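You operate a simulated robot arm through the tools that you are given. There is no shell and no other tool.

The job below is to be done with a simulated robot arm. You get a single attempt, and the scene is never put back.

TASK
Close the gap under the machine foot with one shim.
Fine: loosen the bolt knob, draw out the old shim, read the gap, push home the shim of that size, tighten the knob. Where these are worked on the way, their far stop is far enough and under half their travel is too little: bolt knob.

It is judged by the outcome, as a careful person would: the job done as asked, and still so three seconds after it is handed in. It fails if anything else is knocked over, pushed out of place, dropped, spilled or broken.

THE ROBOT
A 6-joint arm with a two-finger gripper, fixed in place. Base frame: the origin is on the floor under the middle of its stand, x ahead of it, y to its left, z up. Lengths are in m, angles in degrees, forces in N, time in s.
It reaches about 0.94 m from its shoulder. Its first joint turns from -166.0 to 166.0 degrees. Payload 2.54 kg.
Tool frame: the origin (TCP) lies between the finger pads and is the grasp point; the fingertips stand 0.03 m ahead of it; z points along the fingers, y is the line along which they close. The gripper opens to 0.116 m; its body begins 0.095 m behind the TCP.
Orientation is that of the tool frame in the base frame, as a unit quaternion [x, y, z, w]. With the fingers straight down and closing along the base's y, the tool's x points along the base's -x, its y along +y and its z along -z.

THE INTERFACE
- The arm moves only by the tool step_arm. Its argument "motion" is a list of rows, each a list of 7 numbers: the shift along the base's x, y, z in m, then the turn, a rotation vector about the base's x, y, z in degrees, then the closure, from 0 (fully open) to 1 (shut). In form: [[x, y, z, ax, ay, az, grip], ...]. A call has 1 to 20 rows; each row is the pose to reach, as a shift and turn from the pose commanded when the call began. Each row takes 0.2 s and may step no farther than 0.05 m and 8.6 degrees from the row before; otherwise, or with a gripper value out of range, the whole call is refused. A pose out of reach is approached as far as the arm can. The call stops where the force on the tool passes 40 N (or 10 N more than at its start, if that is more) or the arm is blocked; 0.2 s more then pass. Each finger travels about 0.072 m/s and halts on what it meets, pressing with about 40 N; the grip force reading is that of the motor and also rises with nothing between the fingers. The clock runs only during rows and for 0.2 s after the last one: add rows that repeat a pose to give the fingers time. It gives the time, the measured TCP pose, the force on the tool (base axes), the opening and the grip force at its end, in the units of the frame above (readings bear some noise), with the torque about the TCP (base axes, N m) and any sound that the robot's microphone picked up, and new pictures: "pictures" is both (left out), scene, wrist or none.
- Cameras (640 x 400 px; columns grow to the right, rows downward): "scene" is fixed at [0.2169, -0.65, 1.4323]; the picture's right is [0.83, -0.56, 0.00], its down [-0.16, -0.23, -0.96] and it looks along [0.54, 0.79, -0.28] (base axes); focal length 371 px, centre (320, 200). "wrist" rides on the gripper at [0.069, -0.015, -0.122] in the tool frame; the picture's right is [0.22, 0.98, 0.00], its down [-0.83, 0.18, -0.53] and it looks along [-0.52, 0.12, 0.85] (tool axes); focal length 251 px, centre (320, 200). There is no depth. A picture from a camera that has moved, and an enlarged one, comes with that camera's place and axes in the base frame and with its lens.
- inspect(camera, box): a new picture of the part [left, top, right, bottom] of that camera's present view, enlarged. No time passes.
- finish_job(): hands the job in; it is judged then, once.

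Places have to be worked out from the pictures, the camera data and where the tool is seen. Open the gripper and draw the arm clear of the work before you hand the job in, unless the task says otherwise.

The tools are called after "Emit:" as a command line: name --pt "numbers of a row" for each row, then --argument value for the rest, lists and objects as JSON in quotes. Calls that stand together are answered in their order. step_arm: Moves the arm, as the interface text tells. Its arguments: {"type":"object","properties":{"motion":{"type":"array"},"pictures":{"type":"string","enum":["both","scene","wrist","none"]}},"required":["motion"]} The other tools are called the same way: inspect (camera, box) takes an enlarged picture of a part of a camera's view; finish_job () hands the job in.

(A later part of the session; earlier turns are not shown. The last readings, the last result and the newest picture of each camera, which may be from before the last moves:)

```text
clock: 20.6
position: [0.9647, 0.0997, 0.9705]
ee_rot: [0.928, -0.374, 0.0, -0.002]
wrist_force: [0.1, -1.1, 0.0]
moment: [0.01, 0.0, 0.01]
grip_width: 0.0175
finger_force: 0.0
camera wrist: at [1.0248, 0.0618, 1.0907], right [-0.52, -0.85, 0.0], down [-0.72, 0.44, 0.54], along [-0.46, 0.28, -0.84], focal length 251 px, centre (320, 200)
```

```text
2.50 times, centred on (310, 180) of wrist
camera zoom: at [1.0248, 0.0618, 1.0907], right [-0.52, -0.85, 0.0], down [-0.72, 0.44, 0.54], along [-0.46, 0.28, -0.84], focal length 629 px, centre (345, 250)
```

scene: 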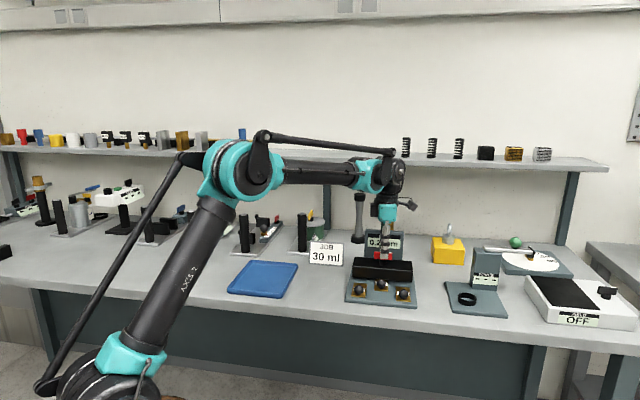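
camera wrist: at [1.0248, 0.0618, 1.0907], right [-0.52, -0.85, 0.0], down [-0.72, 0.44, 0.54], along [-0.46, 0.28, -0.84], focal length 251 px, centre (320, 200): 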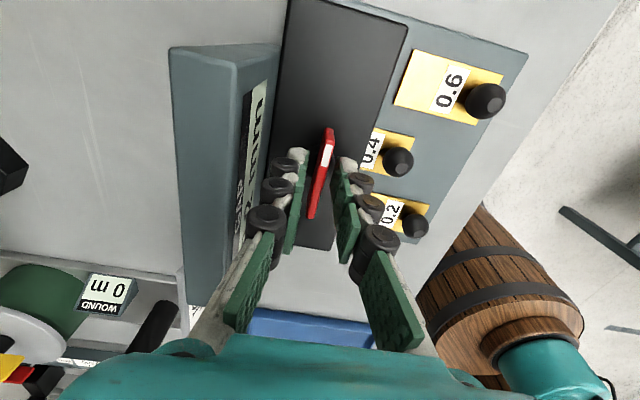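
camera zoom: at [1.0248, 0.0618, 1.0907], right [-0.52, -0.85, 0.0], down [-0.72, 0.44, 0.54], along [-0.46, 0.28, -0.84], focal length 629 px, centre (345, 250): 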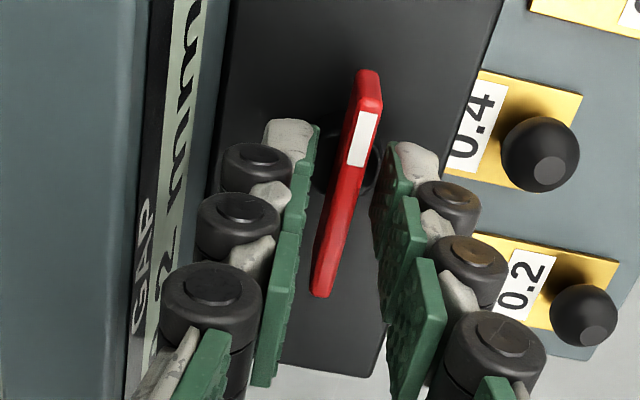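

The lever is released and the fingers are clear. I rise to about z 1.08, then turn back to yaw 45° while moving above the middle (0.4) shim's ball near (0.911, 0.050).

Emit:
step_arm --pt "0 0 0.03 0 0 0 0.85" --pt "0 0 0.07 0 0 0 0.85" --pt "0 0 0.11 0 0 0 0.85" --pt "-0.0045 -0.0041 0.11 0 0 -7.6 0.8" --pt "-0.009 -0.0083 0.11 0 0 -15.2 0.7" --pt "-0.0134 -0.0124 0.11 0 0 -22.8 0.6" --pt "-0.0179 -0.0166 0.11 0 0 -30.4 0.5" --pt "-0.0224 -0.0207 0.11 0 0 -38 0.48" --pt "-0.0269 -0.0249 0.11 0 0 -45.6 0.48" --pt "-0.0313 -0.029 0.11 0 0 -53.2 0.48" --pt "-0.0358 -0.0331 0.11 0 0 -60.8 0.48" --pt "-0.0403 -0.0373 0.11 0 0 -68.4 0.48" --pt "-0.0448 -0.0414 0.11 0 0 -76 0.48" --pt "-0.0492 -0.0456 0.11 0 0 -83.6 0.48" --pt "-0.0537 -0.0497 0.11 0 0 -91.2 0.48" --pt "-0.0537 -0.0497 0.11 0 0 -91.2 0.48"

Emit:
inspect --camera "wrist" --box '[220, 40, 420, 200]'

Emit:
inspect --camera "scene" --box '[335, 210, 435, 310]'

```text
clock: 24.0
position: [0.9104, 0.0494, 1.079]
ee_rot: [-0.382, 0.924, 0.0, 0.001]
wrist_force: [0.5, 0.3, 1.0]
moment: [0.01, 0.01, -0.03]
grip_width: 0.0605
finger_force: 0.0
camera wrist: at [0.8721, -0.0109, 1.2], right [-0.84, 0.54, 0.0], down [0.46, 0.71, 0.54], along [0.29, 0.45, -0.84], focal length 251 px, centre (320, 200)
```

scene: 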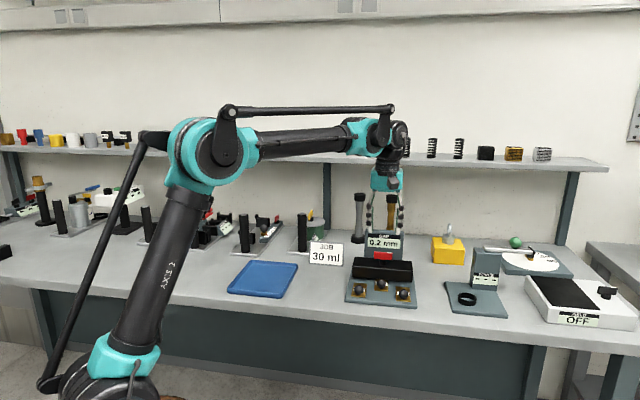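
wrist: 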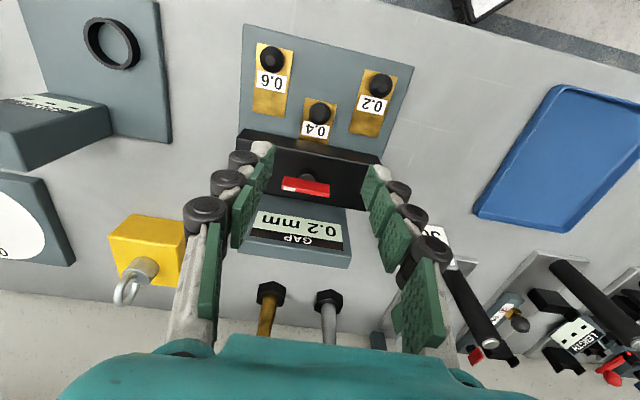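

```text
2.50 times, centred on (320, 120) of wrist
camera zoom: at [0.8721, -0.0109, 1.2], right [-0.84, 0.54, 0.0], down [0.46, 0.71, 0.54], along [0.29, 0.45, -0.84], focal length 629 px, centre (320, 400)
```

zoom: 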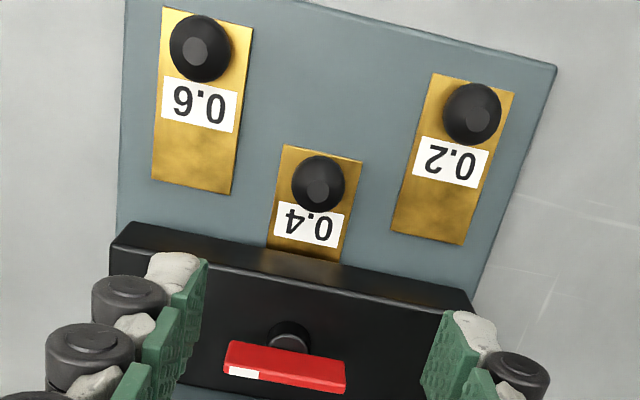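

```text
4.00 times, centred on (385, 260) of scene
camera zoom: at [0.2169, -0.65, 1.4323], right [0.83, -0.56, 0.0], down [-0.16, -0.23, -0.96], along [0.54, 0.79, -0.28], focal length 1484 px, centre (60, -40)
```

zoom: 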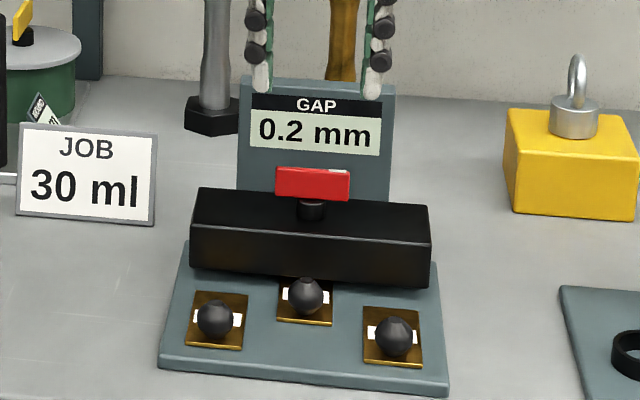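

The ball is within about 2 mm of the TCP axis. I estimate the ball centre at z 0.894 with a 12.5 mm radius and the shim top at about 0.878. I lower in stages to check the height.

Emit:
step_arm --pt "0.001 0.001 -0.04 0 0 0 0.55" --pt "0.001 0.001 -0.08 0 0 0 0.55" --pt "0.001 0.001 -0.12 0 0 0 0.55" --pt "0.001 0.001 -0.145 0 0 0 0.55" --pt "0.001 0.001 -0.145 0 0 0 0.55"

Emit:
inspect --camera "wrist" --box '[220, 60, 420, 220]'

Emit:
inspect --camera "scene" --box '[335, 210, 435, 310]'

```text
clock: 25.2
position: [0.9111, 0.0497, 0.9353]
ee_rot: [-0.382, 0.924, 0.0, 0.001]
wrist_force: [0.1, 0.5, 0.0]
moment: [-0.01, 0.01, -0.01]
grip_width: 0.0523
finger_force: 0.0
camera wrist: at [0.8725, -0.0095, 1.0559], right [-0.84, 0.54, 0.0], down [0.46, 0.71, 0.54], along [0.29, 0.45, -0.84], focal length 251 px, centre (320, 200)
```

scene: 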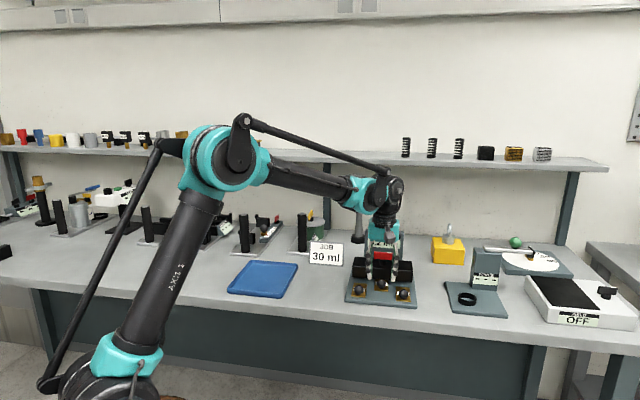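
wrist: 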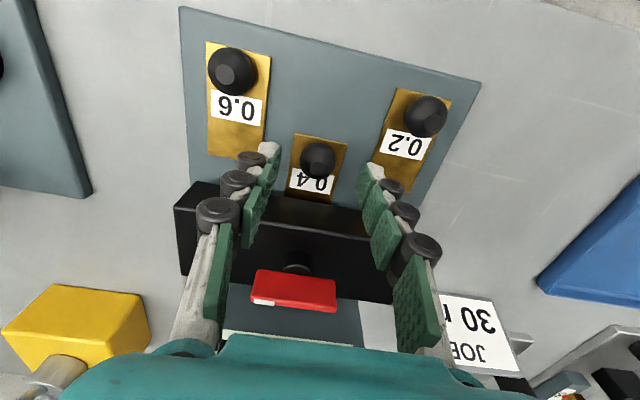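

```text
2.50 times, centred on (320, 140) of wrist
camera zoom: at [0.8725, -0.0095, 1.0559], right [-0.84, 0.54, 0.0], down [0.46, 0.71, 0.54], along [0.29, 0.45, -0.84], focal length 629 px, centre (320, 350)
```

zoom: 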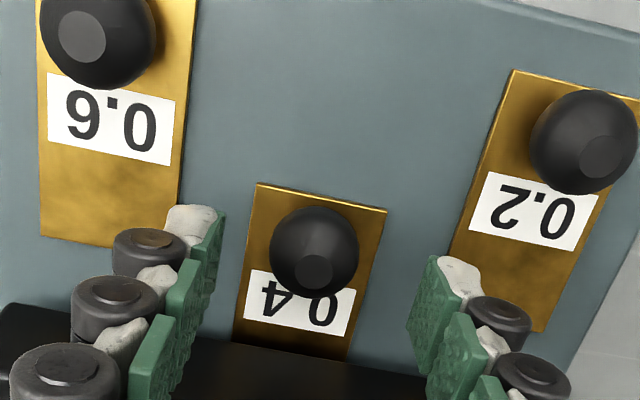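

```text
4.00 times, centred on (385, 260) of scene
camera zoom: at [0.2169, -0.65, 1.4323], right [0.83, -0.56, 0.0], down [-0.16, -0.23, -0.96], along [0.54, 0.79, -0.28], focal length 1484 px, centre (60, -40)
```

zoom: 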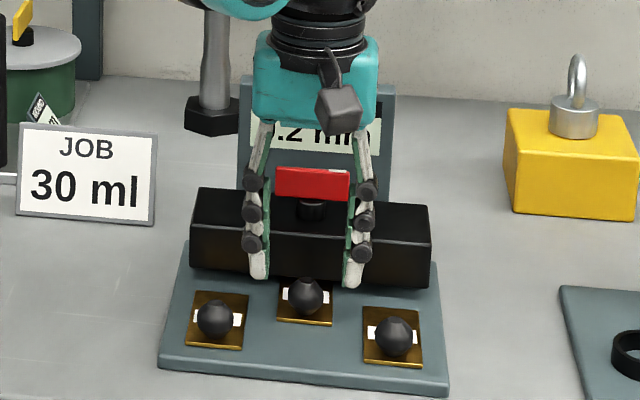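

The new view puts the ball centre at z 0.890 and the shim top at 0.875, with the ball about 2 mm off the TCP axis. I correct that, lower to TCP z 0.910 and close on the ball.

Emit:
step_arm --pt "0.0019 0.0003 -0.01 0 0 0 0.58" --pt "0.0019 0.0003 -0.02 0 0 0 0.6" --pt "0.0019 0.0003 -0.0245 0 0 0 0.6" --pt "0.0019 0.0003 -0.0245 0 0 0 0.6"

Emit:
inspect --camera "wrist" --box '[220, 80, 420, 240]'

Emit:
inspect --camera "scene" --box '[345, 230, 425, 310]'

```text
clock: 26.2
position: [0.9131, 0.0507, 0.9099]
ee_rot: [-0.382, 0.924, -0.001, 0.001]
wrist_force: [-1.1, -0.5, 0.0]
moment: [0.01, 0.03, 0.02]
grip_width: 0.0464
finger_force: 0.1
camera wrist: at [0.8744, -0.0089, 1.0308], right [-0.84, 0.54, 0.0], down [0.46, 0.71, 0.54], along [0.29, 0.45, -0.84], focal length 251 px, centre (320, 200)
```

scene: 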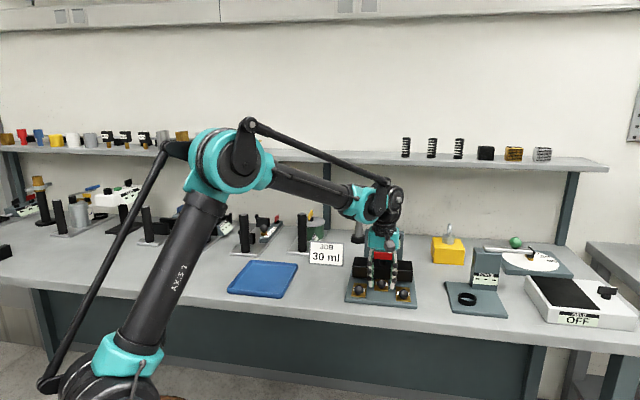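
wrist: 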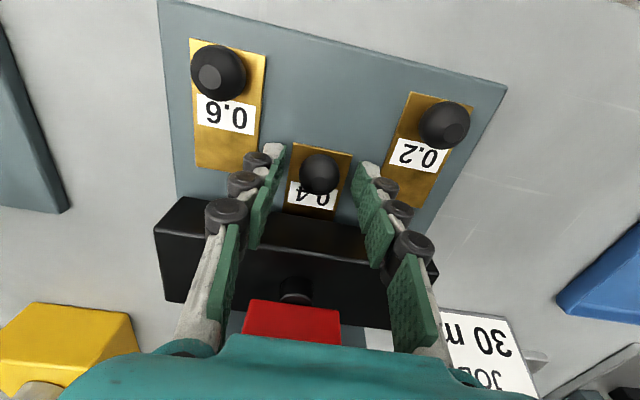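

```text
2.50 times, centred on (320, 160) of wrist
camera zoom: at [0.8744, -0.0089, 1.0308], right [-0.84, 0.54, 0.0], down [0.46, 0.71, 0.54], along [0.29, 0.45, -0.84], focal length 629 px, centre (320, 300)
```

zoom: 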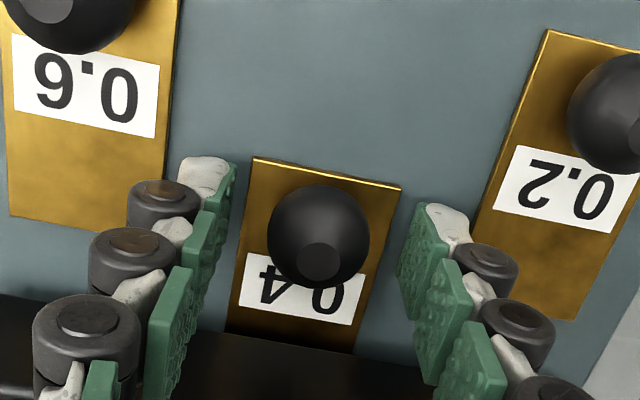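

```text
5.00 times, centred on (385, 270) of scene
camera zoom: at [0.2169, -0.65, 1.4323], right [0.83, -0.56, 0.0], down [-0.16, -0.23, -0.96], along [0.54, 0.79, -0.28], focal length 1855 px, centre (-5, -150)
```

zoom: 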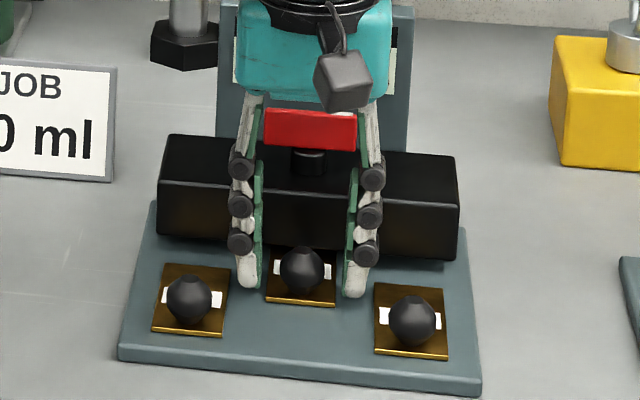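

The ball is centred between the fingers within about 1 mm and nothing is touching. I close the grip.

Emit:
step_arm --pt "0 0 0 0 0 0 0.8" --pt "0 0 0 0 0 0 0.95" --pt "0 0 0 0 0 0 1" --pt "0 0 0 0 0 0 1" --pictures "wrist"

Emit:
inspect --camera "wrist" --box '[220, 80, 420, 240]'

```text
clock: 27.2
position: [0.9131, 0.051, 0.9093]
ee_rot: [-0.381, 0.924, -0.001, 0.001]
wrist_force: [2.0, -1.8, -1.4]
moment: [-0.02, -0.04, -0.05]
grip_width: 0.0243
finger_force: 45.1
camera wrist: at [0.8745, -0.0091, 1.0309], right [-0.84, 0.54, 0.0], down [0.46, 0.71, 0.54], along [0.29, 0.45, -0.84], focal length 251 px, centre (320, 200)
```

wrist: 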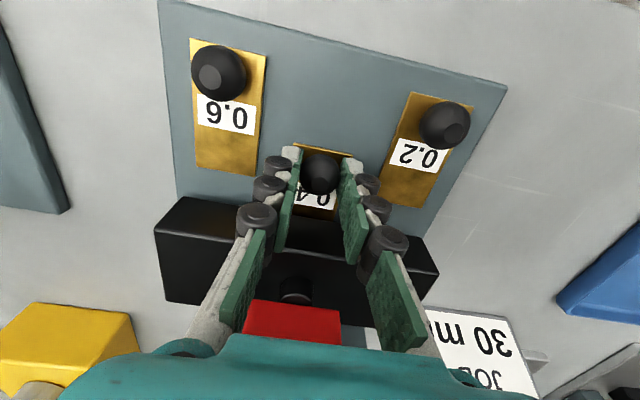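

```text
2.50 times, centred on (320, 160) of wrist
camera zoom: at [0.8745, -0.0091, 1.0309], right [-0.84, 0.54, 0.0], down [0.46, 0.71, 0.54], along [0.29, 0.45, -0.84], focal length 629 px, centre (320, 300)
```

zoom: 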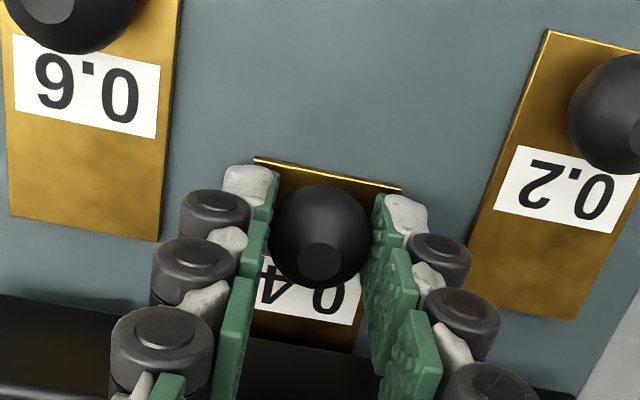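

The ball is gripped (24 mm). I draw the shim straight out along (-0.707, -0.707), starting with 2 cm and watching the force.

Emit:
step_arm --pt "-0.0035 -0.0035 0 0 0 0 1" --pt "-0.0071 -0.0071 0 0 0 0 1" --pt "-0.0106 -0.0106 0 0 0 0 1" --pt "-0.0141 -0.0141 0 0 0 0 1" --pictures "none"

```text
clock: 28.2
position: [0.8994, 0.0366, 0.9091]
ee_rot: [-0.382, 0.924, 0.0, 0.001]
wrist_force: [3.2, -1.7, 6.8]
moment: [0.02, -0.1, 0.03]
grip_width: 0.0247
finger_force: 44.9
```

The shim slides out easily. I draw it a further 3 cm so it is clear of the foot.

Emit:
step_arm --pt "-0.0035 -0.0035 0 0 0 0 1" --pt "-0.0071 -0.0071 0 0 0 0 1" --pt "-0.0106 -0.0106 0 0 0 0 1" --pt "-0.0141 -0.0141 0 0 0 0 1" --pt "-0.0177 -0.0177 0 0 0 0 1" --pt "-0.0212 -0.0212 0 0 0 0 1"

Emit:
inspect --camera "wrist" --box '[180, 60, 460, 280]'

Emit:
inspect --camera "scene" --box '[345, 220, 425, 310]'

```text
clock: 29.8
position: [0.8812, 0.0185, 0.9104]
ee_rot: [-0.383, 0.924, 0.0, 0.005]
wrist_force: [9.1, 7.8, -1.9]
moment: [-0.29, 0.18, 0.06]
grip_width: 0.0245
finger_force: 45.4
stopped in row 6: the force on the tool passed its limit at 41 N (the readings are from after the stop); the commanded pose is now the measured one
camera wrist: at [0.8419, -0.0417, 1.0303], right [-0.84, 0.54, 0.0], down [0.45, 0.71, 0.54], along [0.29, 0.45, -0.84], focal length 251 px, centre (320, 200)
```

scene: 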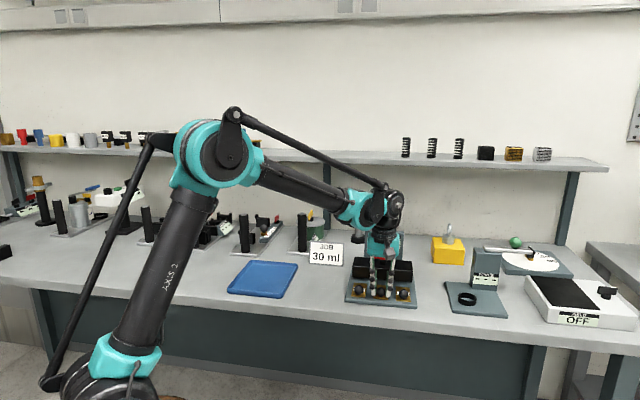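
wrist: 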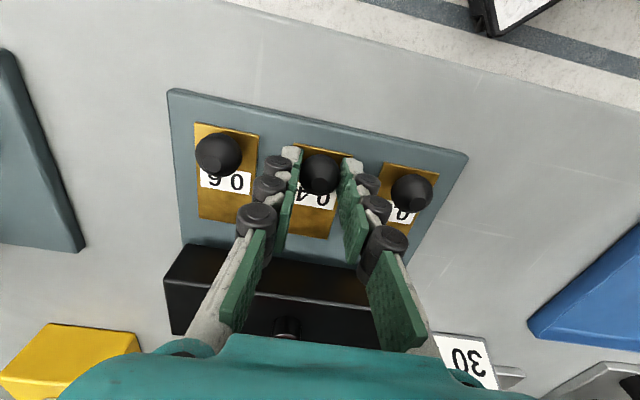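

```text
1.82 times, centred on (320, 170) of wrist
camera zoom: at [0.8419, -0.0417, 1.0303], right [-0.84, 0.54, 0.0], down [0.45, 0.71, 0.54], along [0.29, 0.45, -0.84], focal length 457 px, centre (320, 254)
```

zoom: 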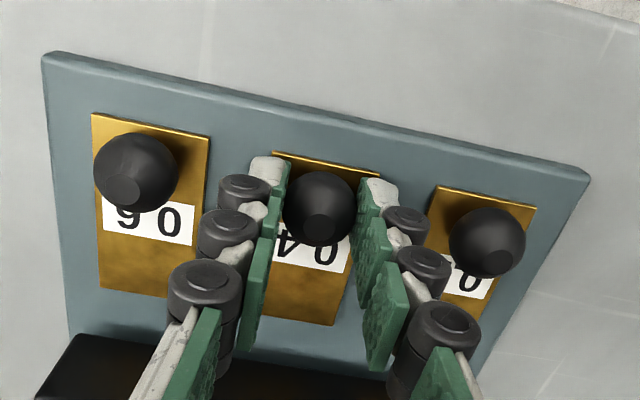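

```text
4.44 times, centred on (385, 265) of scene
camera zoom: at [0.2169, -0.65, 1.4323], right [0.83, -0.56, 0.0], down [-0.16, -0.23, -0.96], along [0.54, 0.79, -0.28], focal length 1649 px, centre (31, -89)
```

zoom: 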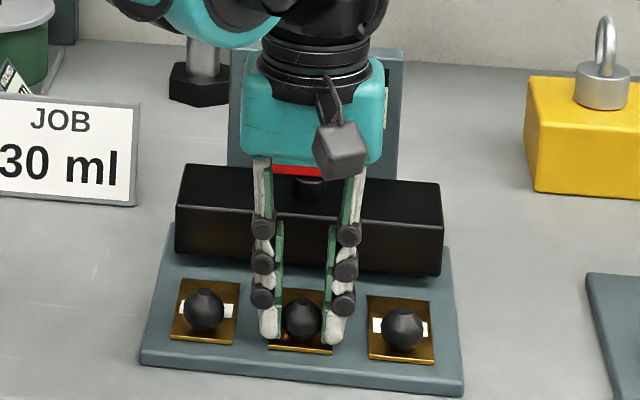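

The draw stopped after 45 mm, level with the two spare shims, so each shim slides in its own lane to an end stop and the old one is now fully out. I open just a little (the spares' balls are near), rise straight up and read the GAP display.

Emit:
step_arm --pt "0.001 0.001 0 0 0 0 0.85" --pt "0.001 0.001 0 0 0 0 0.72" --pt "0.001 0.001 0 0 0 0 0.72" --pt "0.001 0.001 0.02 0 0 0 0.72" --pt "0.001 0.001 0.05 0 0 0 0.72" --pt "0.001 0.001 0.09 0 0 0 0.72" --pt "-0.029 -0.029 0.12 0 0 0 0.72" --pt "-0.059 -0.059 0.14 0 0 0 0.72" --pt "-0.059 -0.059 0.14 0 0 0 0.72"

Emit:
inspect --camera "wrist" --box '[180, 60, 460, 280]'

Emit:
inspect --camera "scene" --box '[345, 220, 425, 310]'

```text
refused: row 7 steps farther than a row can; nothing moved
```

```text
1.82 times, centred on (320, 170) of wrist
camera zoom: at [0.8419, -0.0417, 1.0303], right [-0.84, 0.54, 0.0], down [0.45, 0.71, 0.54], along [0.29, 0.45, -0.84], focal length 457 px, centre (320, 254)
```

zoom: 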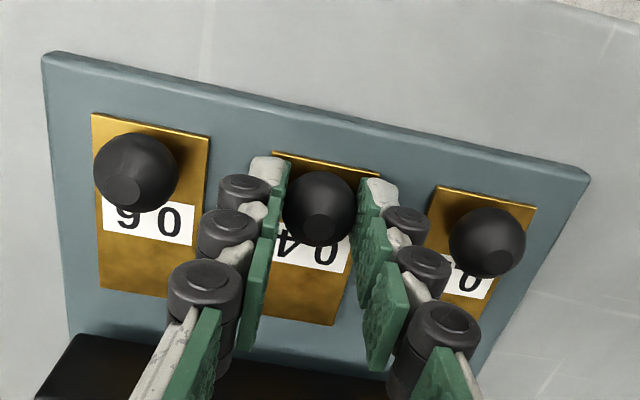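

```text
4.44 times, centred on (385, 265) of scene
camera zoom: at [0.2169, -0.65, 1.4323], right [0.83, -0.56, 0.0], down [-0.16, -0.23, -0.96], along [0.54, 0.79, -0.28], focal length 1649 px, centre (31, -89)
```

zoom: 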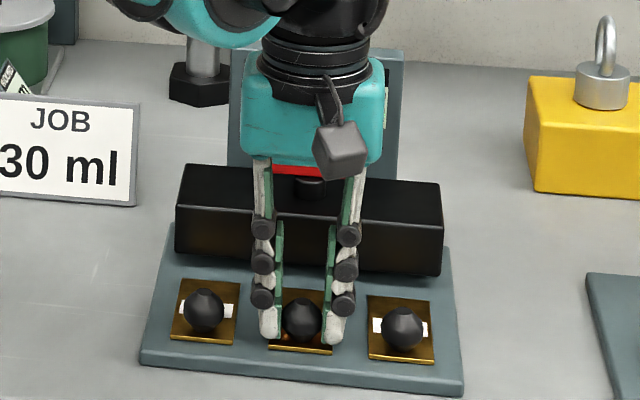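

One row was too long, so nothing moved. I repeat the release and rise with shorter rows.

Emit:
step_arm --pt "0.001 0.001 0 0 0 0 0.85" --pt "0.001 0.001 0 0 0 0 0.72" --pt "0.001 0.001 0 0 0 0 0.72" --pt "0.001 0.001 0.02 0 0 0 0.72" --pt "0.001 0.001 0.05 0 0 0 0.72" --pt "0.001 0.001 0.09 0 0 0 0.72" --pt "-0.024 -0.024 0.115 0 0 0 0.72" --pt "-0.049 -0.049 0.14 0 0 0 0.72" --pt "-0.049 -0.049 0.14 0 0 0 0.72"

Emit:
inspect --camera "wrist" --box '[180, 60, 460, 280]'

Emit:
inspect --camera "scene" --box '[345, 220, 425, 310]'

```text
clock: 31.8
position: [0.8291, -0.0311, 1.0497]
ee_rot: [-0.383, 0.924, 0.0, 0.004]
wrist_force: [0.4, -0.8, 0.2]
moment: [-0.02, -0.02, -0.02]
grip_width: 0.0326
finger_force: 0.0
camera wrist: at [0.7909, -0.0911, 1.1688], right [-0.84, 0.54, 0.0], down [0.45, 0.71, 0.54], along [0.29, 0.45, -0.84], focal length 251 px, centre (320, 200)
```

scene: 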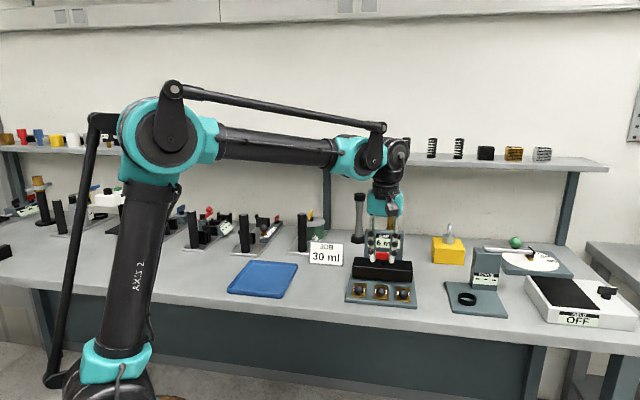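
wrist: 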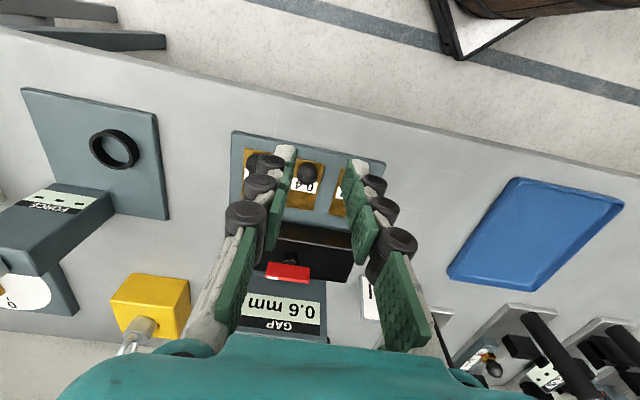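

```text
1.82 times, centred on (320, 170) of wrist
camera zoom: at [0.7909, -0.0911, 1.1688], right [-0.84, 0.54, 0.0], down [0.45, 0.71, 0.54], along [0.29, 0.45, -0.84], focal length 457 px, centre (320, 254)
```

zoom: 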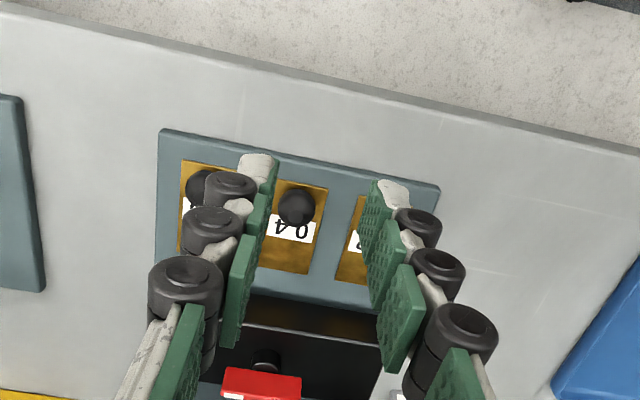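

```text
4.44 times, centred on (385, 265) of scene
camera zoom: at [0.2169, -0.65, 1.4323], right [0.83, -0.56, 0.0], down [-0.16, -0.23, -0.96], along [0.54, 0.79, -0.28], focal length 1649 px, centre (31, -89)
```

zoom: 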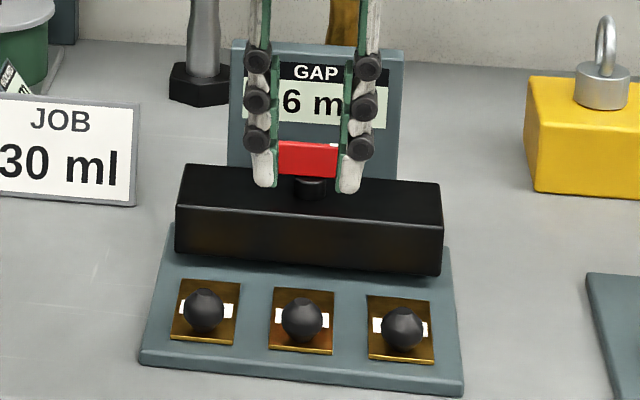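

The GAP display now appears to read 0.6 mm; I enlarge it in the wrist view to be sure before choosing a shim.

Emit:
inspect --camera "wrist" --box '[225, 270, 345, 345]'

Emit:
inspect --camera "wrist" --box '[225, 125, 405, 245]'

```text
5.33 times, centred on (285, 308) of wrist
camera zoom: at [0.7909, -0.0911, 1.1688], right [-0.84, 0.54, 0.0], down [0.45, 0.71, 0.54], along [0.29, 0.45, -0.84], focal length 1341 px, centre (507, -373)
```

zoom: 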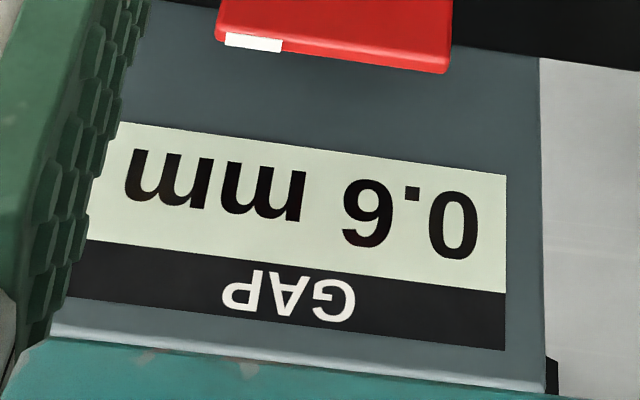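

```text
3.33 times, centred on (315, 185) of wrist
camera zoom: at [0.7909, -0.0911, 1.1688], right [-0.84, 0.54, 0.0], down [0.45, 0.71, 0.54], along [0.29, 0.45, -0.84], focal length 838 px, centre (337, 250)
```

zoom: 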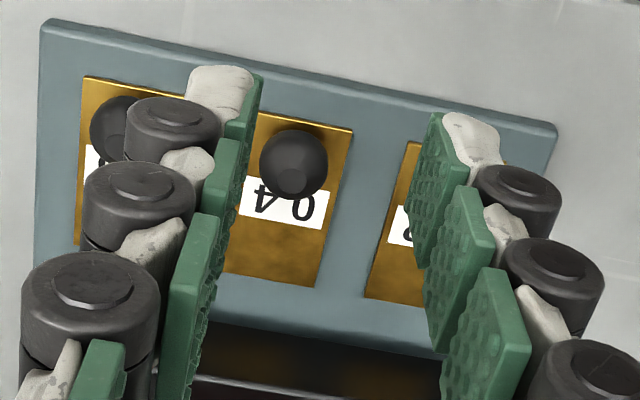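

It reads 0.6 mm, so the 0.6 shim (right-hand lane) is the one. Its ball should be at about (0.9246, -0.0249), 61 mm beside the middle one. I move above it and check.

Emit:
step_arm --pt "0.035 0.002 0 0 0 0 0.7" --pt "0.07 0.004 0 0 0 0 0.7" --pt "0.0955 0.0062 -0.01 0 0 0 0.7" --pt "0.0955 0.0062 -0.05 0 0 0 0.7" --pt "0.0955 0.0062 -0.09 0 0 0 0.7" --pt "0.0955 0.0062 -0.105 0 0 0 0.7" --pt "0.0955 0.0062 -0.105 0 0 0 0.7"

Emit:
inspect --camera "wrist" --box '[220, 60, 420, 220]'

Emit:
inspect --camera "scene" --box '[345, 220, 435, 310]'

```text
clock: 33.4
position: [0.9268, -0.0261, 0.9465]
ee_rot: [-0.383, 0.924, 0.0, 0.004]
wrist_force: [-0.5, -0.3, 0.1]
moment: [0.01, -0.01, 0.0]
grip_width: 0.0347
finger_force: 0.1
camera wrist: at [0.8871, -0.0865, 1.0668], right [-0.84, 0.54, 0.0], down [0.45, 0.71, 0.54], along [0.29, 0.45, -0.84], focal length 251 px, centre (320, 200)
```

scene: 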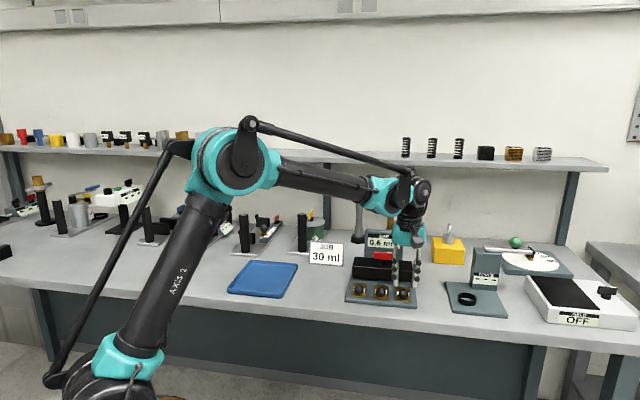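
wrist: 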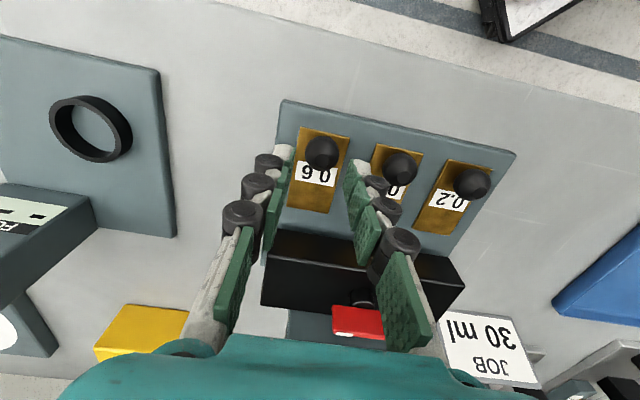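

```text
2.50 times, centred on (320, 140) of wrist
camera zoom: at [0.8871, -0.0865, 1.0668], right [-0.84, 0.54, 0.0], down [0.45, 0.71, 0.54], along [0.29, 0.45, -0.84], focal length 629 px, centre (320, 350)
```

zoom: 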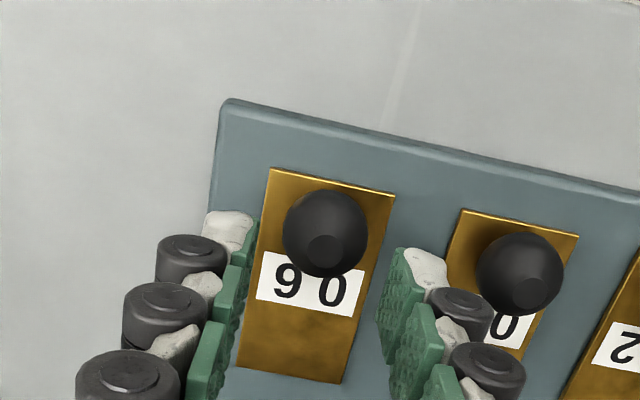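

```text
4.44 times, centred on (390, 265) of scene
camera zoom: at [0.2169, -0.65, 1.4323], right [0.83, -0.56, 0.0], down [-0.16, -0.23, -0.96], along [0.54, 0.79, -0.28], focal length 1649 px, centre (9, -89)
```

zoom: 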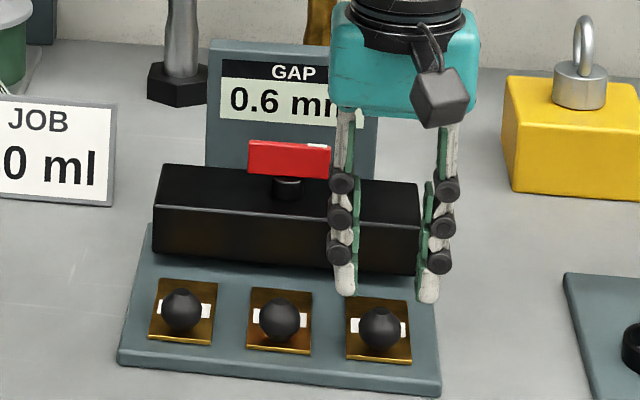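

The scene view confirms 0.6 mm, and the 0.6 ball sits about 1.6 mm beside the TCP axis. I correct that and a small tilt, then lower over the ball to TCP z 0.910.

Emit:
step_arm --pt "-0.0014 0.0008 -0.01 -0.18 0.42 0 0.7" --pt "-0.0014 0.0008 -0.025 -0.18 0.42 0 0.7" --pt "-0.0014 0.0008 -0.036 -0.18 0.42 0 0.7" --pt "-0.0014 0.0008 -0.036 -0.18 0.42 0 0.7"

Emit:
inspect --camera "wrist" --box '[220, 80, 420, 240]'

Emit:
inspect --camera "scene" --box '[345, 220, 435, 310]'

```text
clock: 34.4
position: [0.9224, -0.026, 0.9097]
ee_rot: [-0.382, 0.924, 0.001, 0.0]
wrist_force: [-0.9, 0.2, -0.4]
moment: [-0.02, -0.02, 0.01]
grip_width: 0.0349
finger_force: 0.0
camera wrist: at [0.8854, -0.0848, 1.0306], right [-0.84, 0.54, 0.0], down [0.46, 0.71, 0.53], along [0.29, 0.45, -0.85], focal length 251 px, centre (320, 200)
```

scene: 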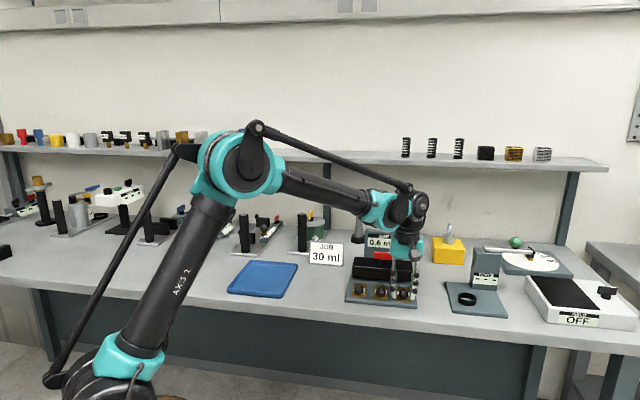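
wrist: 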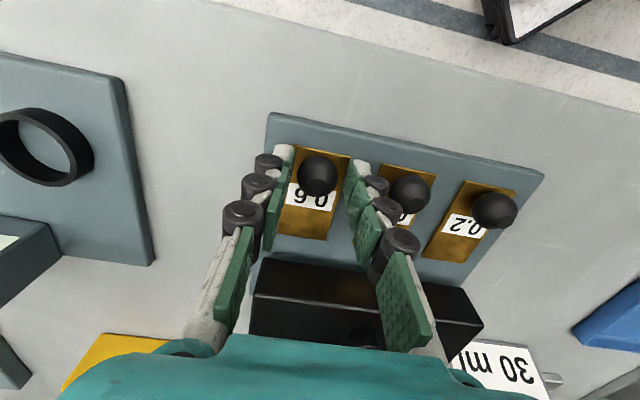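

```text
2.50 times, centred on (320, 160) of wrist
camera zoom: at [0.8854, -0.0848, 1.0306], right [-0.84, 0.54, 0.0], down [0.46, 0.71, 0.53], along [0.29, 0.45, -0.85], focal length 629 px, centre (320, 300)
```

zoom: 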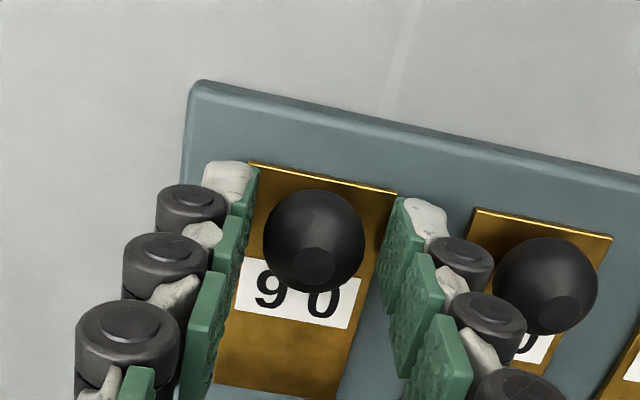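

```text
4.44 times, centred on (390, 265) of scene
camera zoom: at [0.2169, -0.65, 1.4323], right [0.83, -0.56, 0.0], down [-0.16, -0.23, -0.96], along [0.54, 0.79, -0.28], focal length 1649 px, centre (9, -89)
```

zoom: 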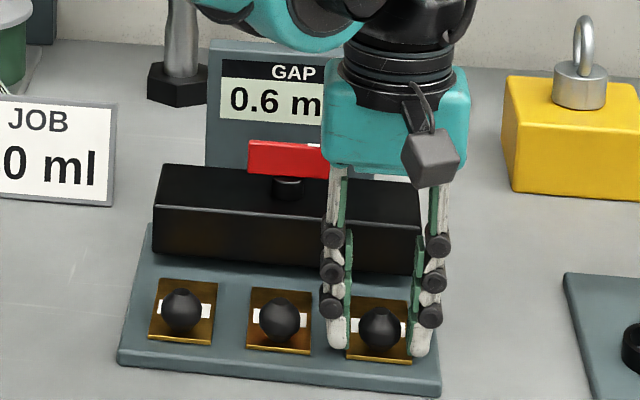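

The ball is between the fingers within 1 mm. I close on it.

Emit:
step_arm --pt "0.0008 0 0 0 0 0 0.8" --pt "0.0012 0 0 0 0 0 0.95" --pt "0.0012 0 0 0 0 0 1" --pt "0.0012 0 0 0 0 0 1" --pictures "wrist"

```text
clock: 35.4
position: [0.9257, -0.0247, 0.9091]
ee_rot: [-0.383, 0.924, 0.001, 0.0]
wrist_force: [0.9, -2.2, 4.9]
moment: [-0.17, 0.09, -0.02]
grip_width: 0.0243
finger_force: 44.9
camera wrist: at [0.8872, -0.0846, 1.0307], right [-0.84, 0.54, 0.0], down [0.46, 0.71, 0.53], along [0.29, 0.45, -0.85], focal length 251 px, centre (320, 200)
```

wrist: 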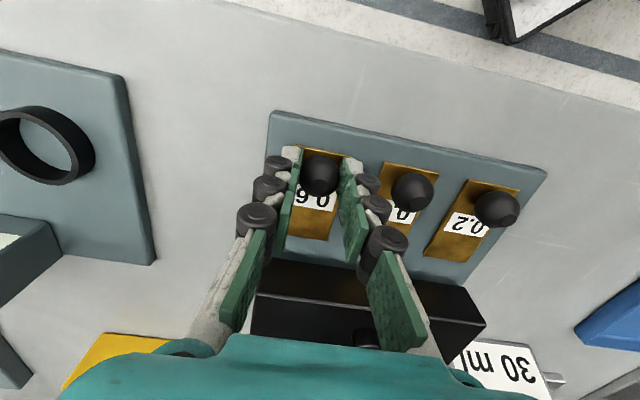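

The 0.6 shim's ball is gripped. I push it straight in along (0.707, 0.707), first 30 mm.

Emit:
step_arm --pt "0.0035 0.0035 0 0 0 0 1" --pt "0.0071 0.0071 0 0 0 0 1" --pt "0.0106 0.0106 0 0 0 0 1" --pt "0.0141 0.0141 0 0 0 0 1" --pt "0.0177 0.0177 0 0 0 0 1" --pt "0.0212 0.0212 0 0 0 0 1"

Emit:
inspect --camera "scene" --box '[345, 220, 435, 310]'

```text
clock: 36.8
position: [0.9465, -0.003, 0.9098]
ee_rot: [-0.383, 0.924, 0.0, 0.0]
wrist_force: [-5.6, 3.2, -0.1]
moment: [0.06, 0.1, 0.05]
grip_width: 0.0245
finger_force: 44.9
camera wrist: at [0.9092, -0.0628, 1.0306], right [-0.84, 0.54, 0.0], down [0.46, 0.71, 0.53], along [0.29, 0.45, -0.85], focal length 251 px, centre (320, 200)
```

scene: 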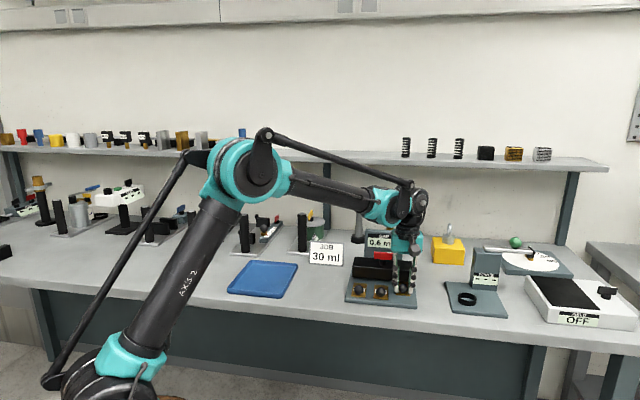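
wrist: 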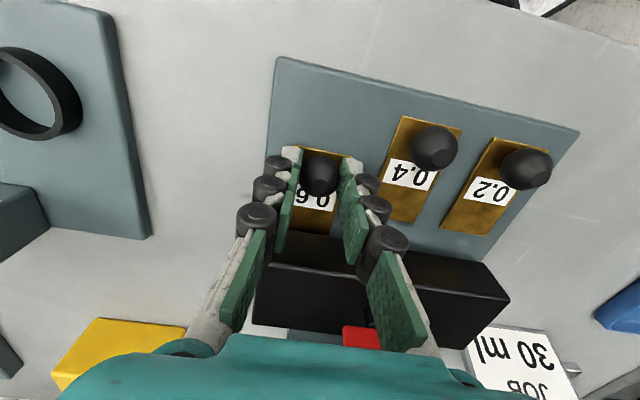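

```text
4.44 times, centred on (390, 265) of scene
camera zoom: at [0.2169, -0.65, 1.4323], right [0.83, -0.56, 0.0], down [-0.16, -0.23, -0.96], along [0.54, 0.79, -0.28], focal length 1649 px, centre (9, -89)
```

zoom: 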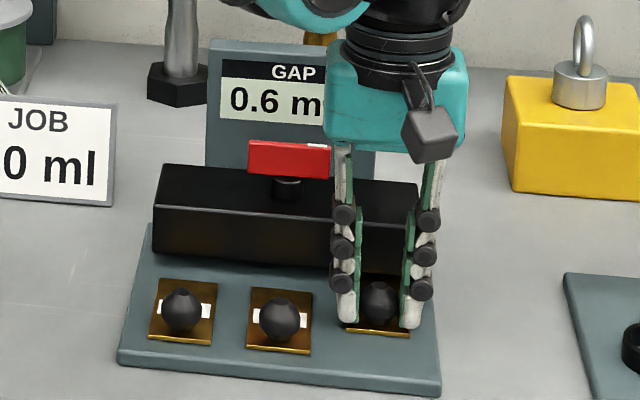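

The shim slides in smoothly, 30 mm so far. I push on in small steps to the end stop, expected at about 45 mm.

Emit:
step_arm --pt "0.0025 0.0025 0 0 0 0 1" --pt "0.005 0.005 0 0 0 0 1" --pt "0.0075 0.0075 0 0 0 0 1" --pt "0.0092 0.0092 0 0 0 0 1" --pt "0.0106 0.0106 0 0 0 0 1" --pt "0.012 0.012 0 0 0 0 1" --pt "0.0135 0.0135 0 0 0 0 1"

Emit:
inspect --camera "scene" --box '[345, 220, 435, 310]'

Emit:
inspect --camera "wrist" --box '[220, 80, 420, 240]'

```text
clock: 38.1
position: [0.9561, 0.0059, 0.9105]
ee_rot: [-0.381, 0.924, 0.001, -0.003]
wrist_force: [-11.0, -1.7, 2.8]
moment: [0.41, -0.15, -0.02]
grip_width: 0.0245
finger_force: 45.6
stopped in row 6: the force on the tool passed its limit at 43 N (the readings are from after the stop); the commanded pose is now the measured one
camera wrist: at [0.9191, -0.0533, 1.031], right [-0.84, 0.54, 0.0], down [0.46, 0.71, 0.53], along [0.28, 0.45, -0.85], focal length 251 px, centre (320, 200)
```

scene: 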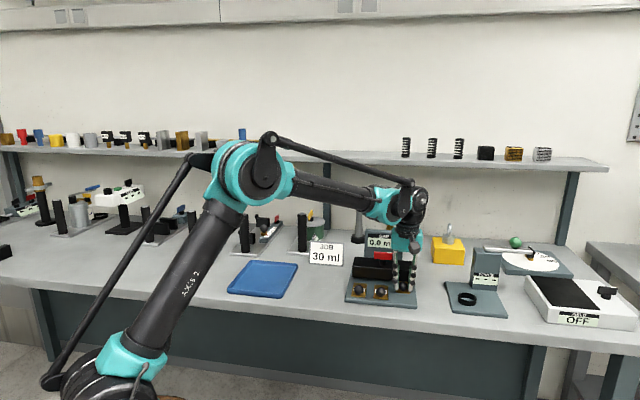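
wrist: 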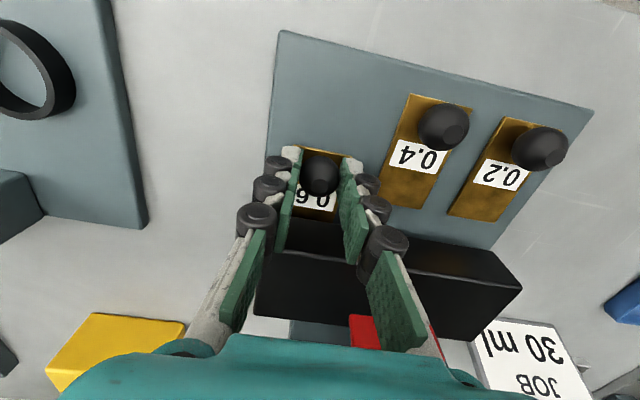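

```text
4.44 times, centred on (390, 265) of scene
camera zoom: at [0.2169, -0.65, 1.4323], right [0.83, -0.56, 0.0], down [-0.16, -0.23, -0.96], along [0.54, 0.79, -0.28], focal length 1649 px, centre (9, -89)
```

zoom: 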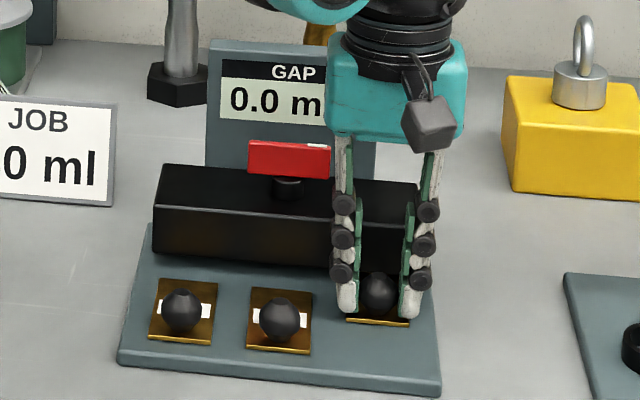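

```text
2.50 times, centred on (320, 160) of wrist
camera zoom: at [0.9191, -0.0533, 1.031], right [-0.84, 0.54, 0.0], down [0.46, 0.71, 0.53], along [0.28, 0.45, -0.85], focal length 629 px, centre (320, 300)
```

zoom: 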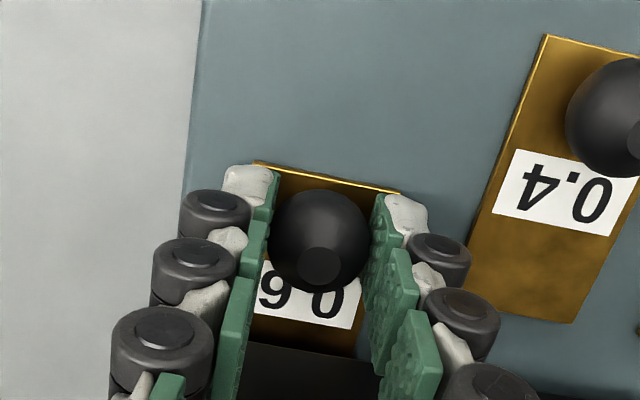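

The display now reads 0.0 mm and the push met a hard stop at 43 N. I press a little more to be sure the shim is right home.

Emit:
step_arm --pt "0.001 0.001 0 0 0 0 1" --pt "0.002 0.002 0 0 0 0 1" --pt "0.003 0.003 0 0 0 0 1" --pictures "none"

```text
clock: 38.8
position: [0.9573, 0.0067, 0.9097]
ee_rot: [-0.381, 0.924, 0.0, -0.007]
wrist_force: [-10.8, -5.0, 8.0]
moment: [0.1, 0.11, -0.01]
grip_width: 0.0244
finger_force: 44.8
stopped in row 3: the force on the tool passed its limit at 43 N (the readings are from after the stop); the commanded pose is now the measured one
```

The shim is firmly home. I open a little without moving, rise straight up and check that it stayed.

Emit:
step_arm --pt "0 0 0 0 0 0 0.85" --pt "0 0 0 0 0 0 0.71" --pt "0 0 0 0 0 0 0.7" --pt "0 0 0.02 0 0 0 0.7" --pt "0 0 0.06 0 0 0 0.7" --pt "0 0 0.1 0 0 0 0.7" --pt "0 0 0.14 0 0 0 0.7" --pt "0 0 0.18 0.3 -0.74 0 0.7" --pt "0 0 0.18 0.3 -0.74 0 0.7"

Emit:
inspect --camera "scene" --box '[345, 220, 435, 310]'

Emit:
inspect --camera "wrist" --box '[220, 60, 460, 280]'

```text
clock: 40.8
position: [0.958, 0.0064, 1.0898]
ee_rot: [-0.381, 0.925, 0.0, 0.002]
wrist_force: [-0.4, 0.1, 0.7]
moment: [-0.01, 0.03, -0.01]
grip_width: 0.0348
finger_force: 0.1
camera wrist: at [0.9194, -0.0526, 1.2107], right [-0.84, 0.54, 0.0], down [0.46, 0.71, 0.54], along [0.29, 0.45, -0.84], focal length 251 px, centre (320, 200)
```

scene: 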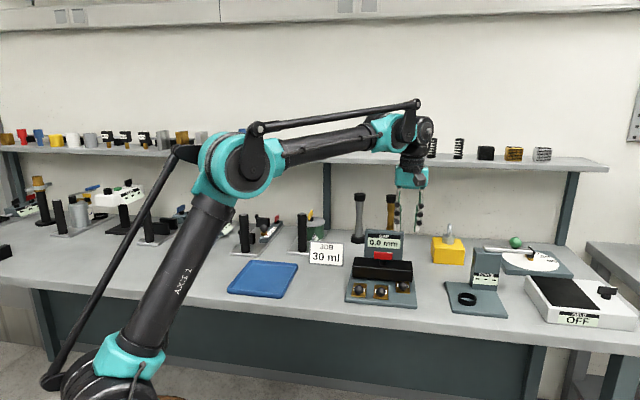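
wrist: 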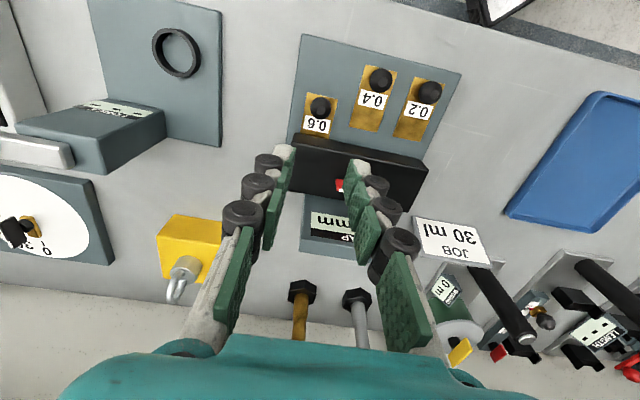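

```text
4.44 times, centred on (390, 265) of scene
camera zoom: at [0.2169, -0.65, 1.4323], right [0.83, -0.56, 0.0], down [-0.16, -0.23, -0.96], along [0.54, 0.79, -0.28], focal length 1649 px, centre (9, -89)
```

zoom: 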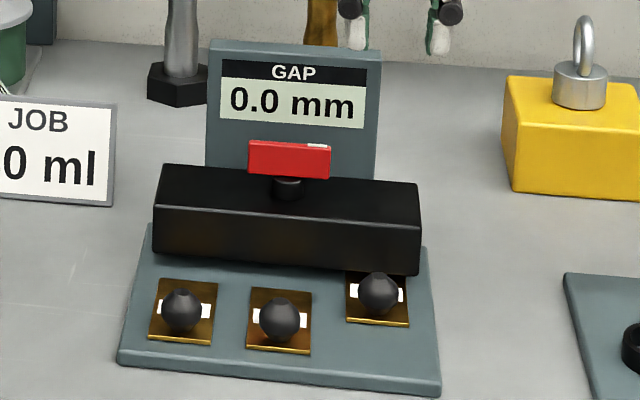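

```text
1.82 times, centred on (340, 170) of wrist
camera zoom: at [0.9194, -0.0526, 1.2107], right [-0.84, 0.54, 0.0], down [0.46, 0.71, 0.54], along [0.29, 0.45, -0.84], focal length 457 px, centre (284, 254)
```

zoom: 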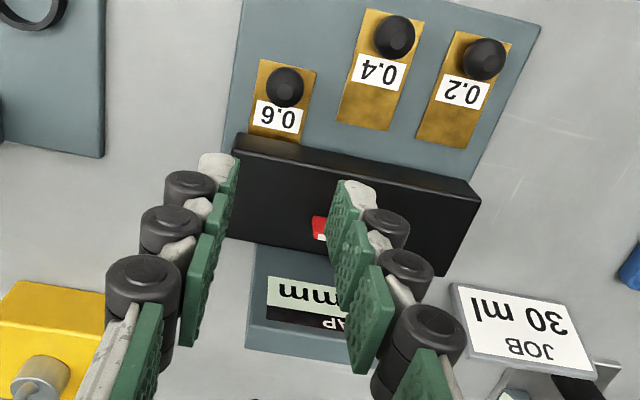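

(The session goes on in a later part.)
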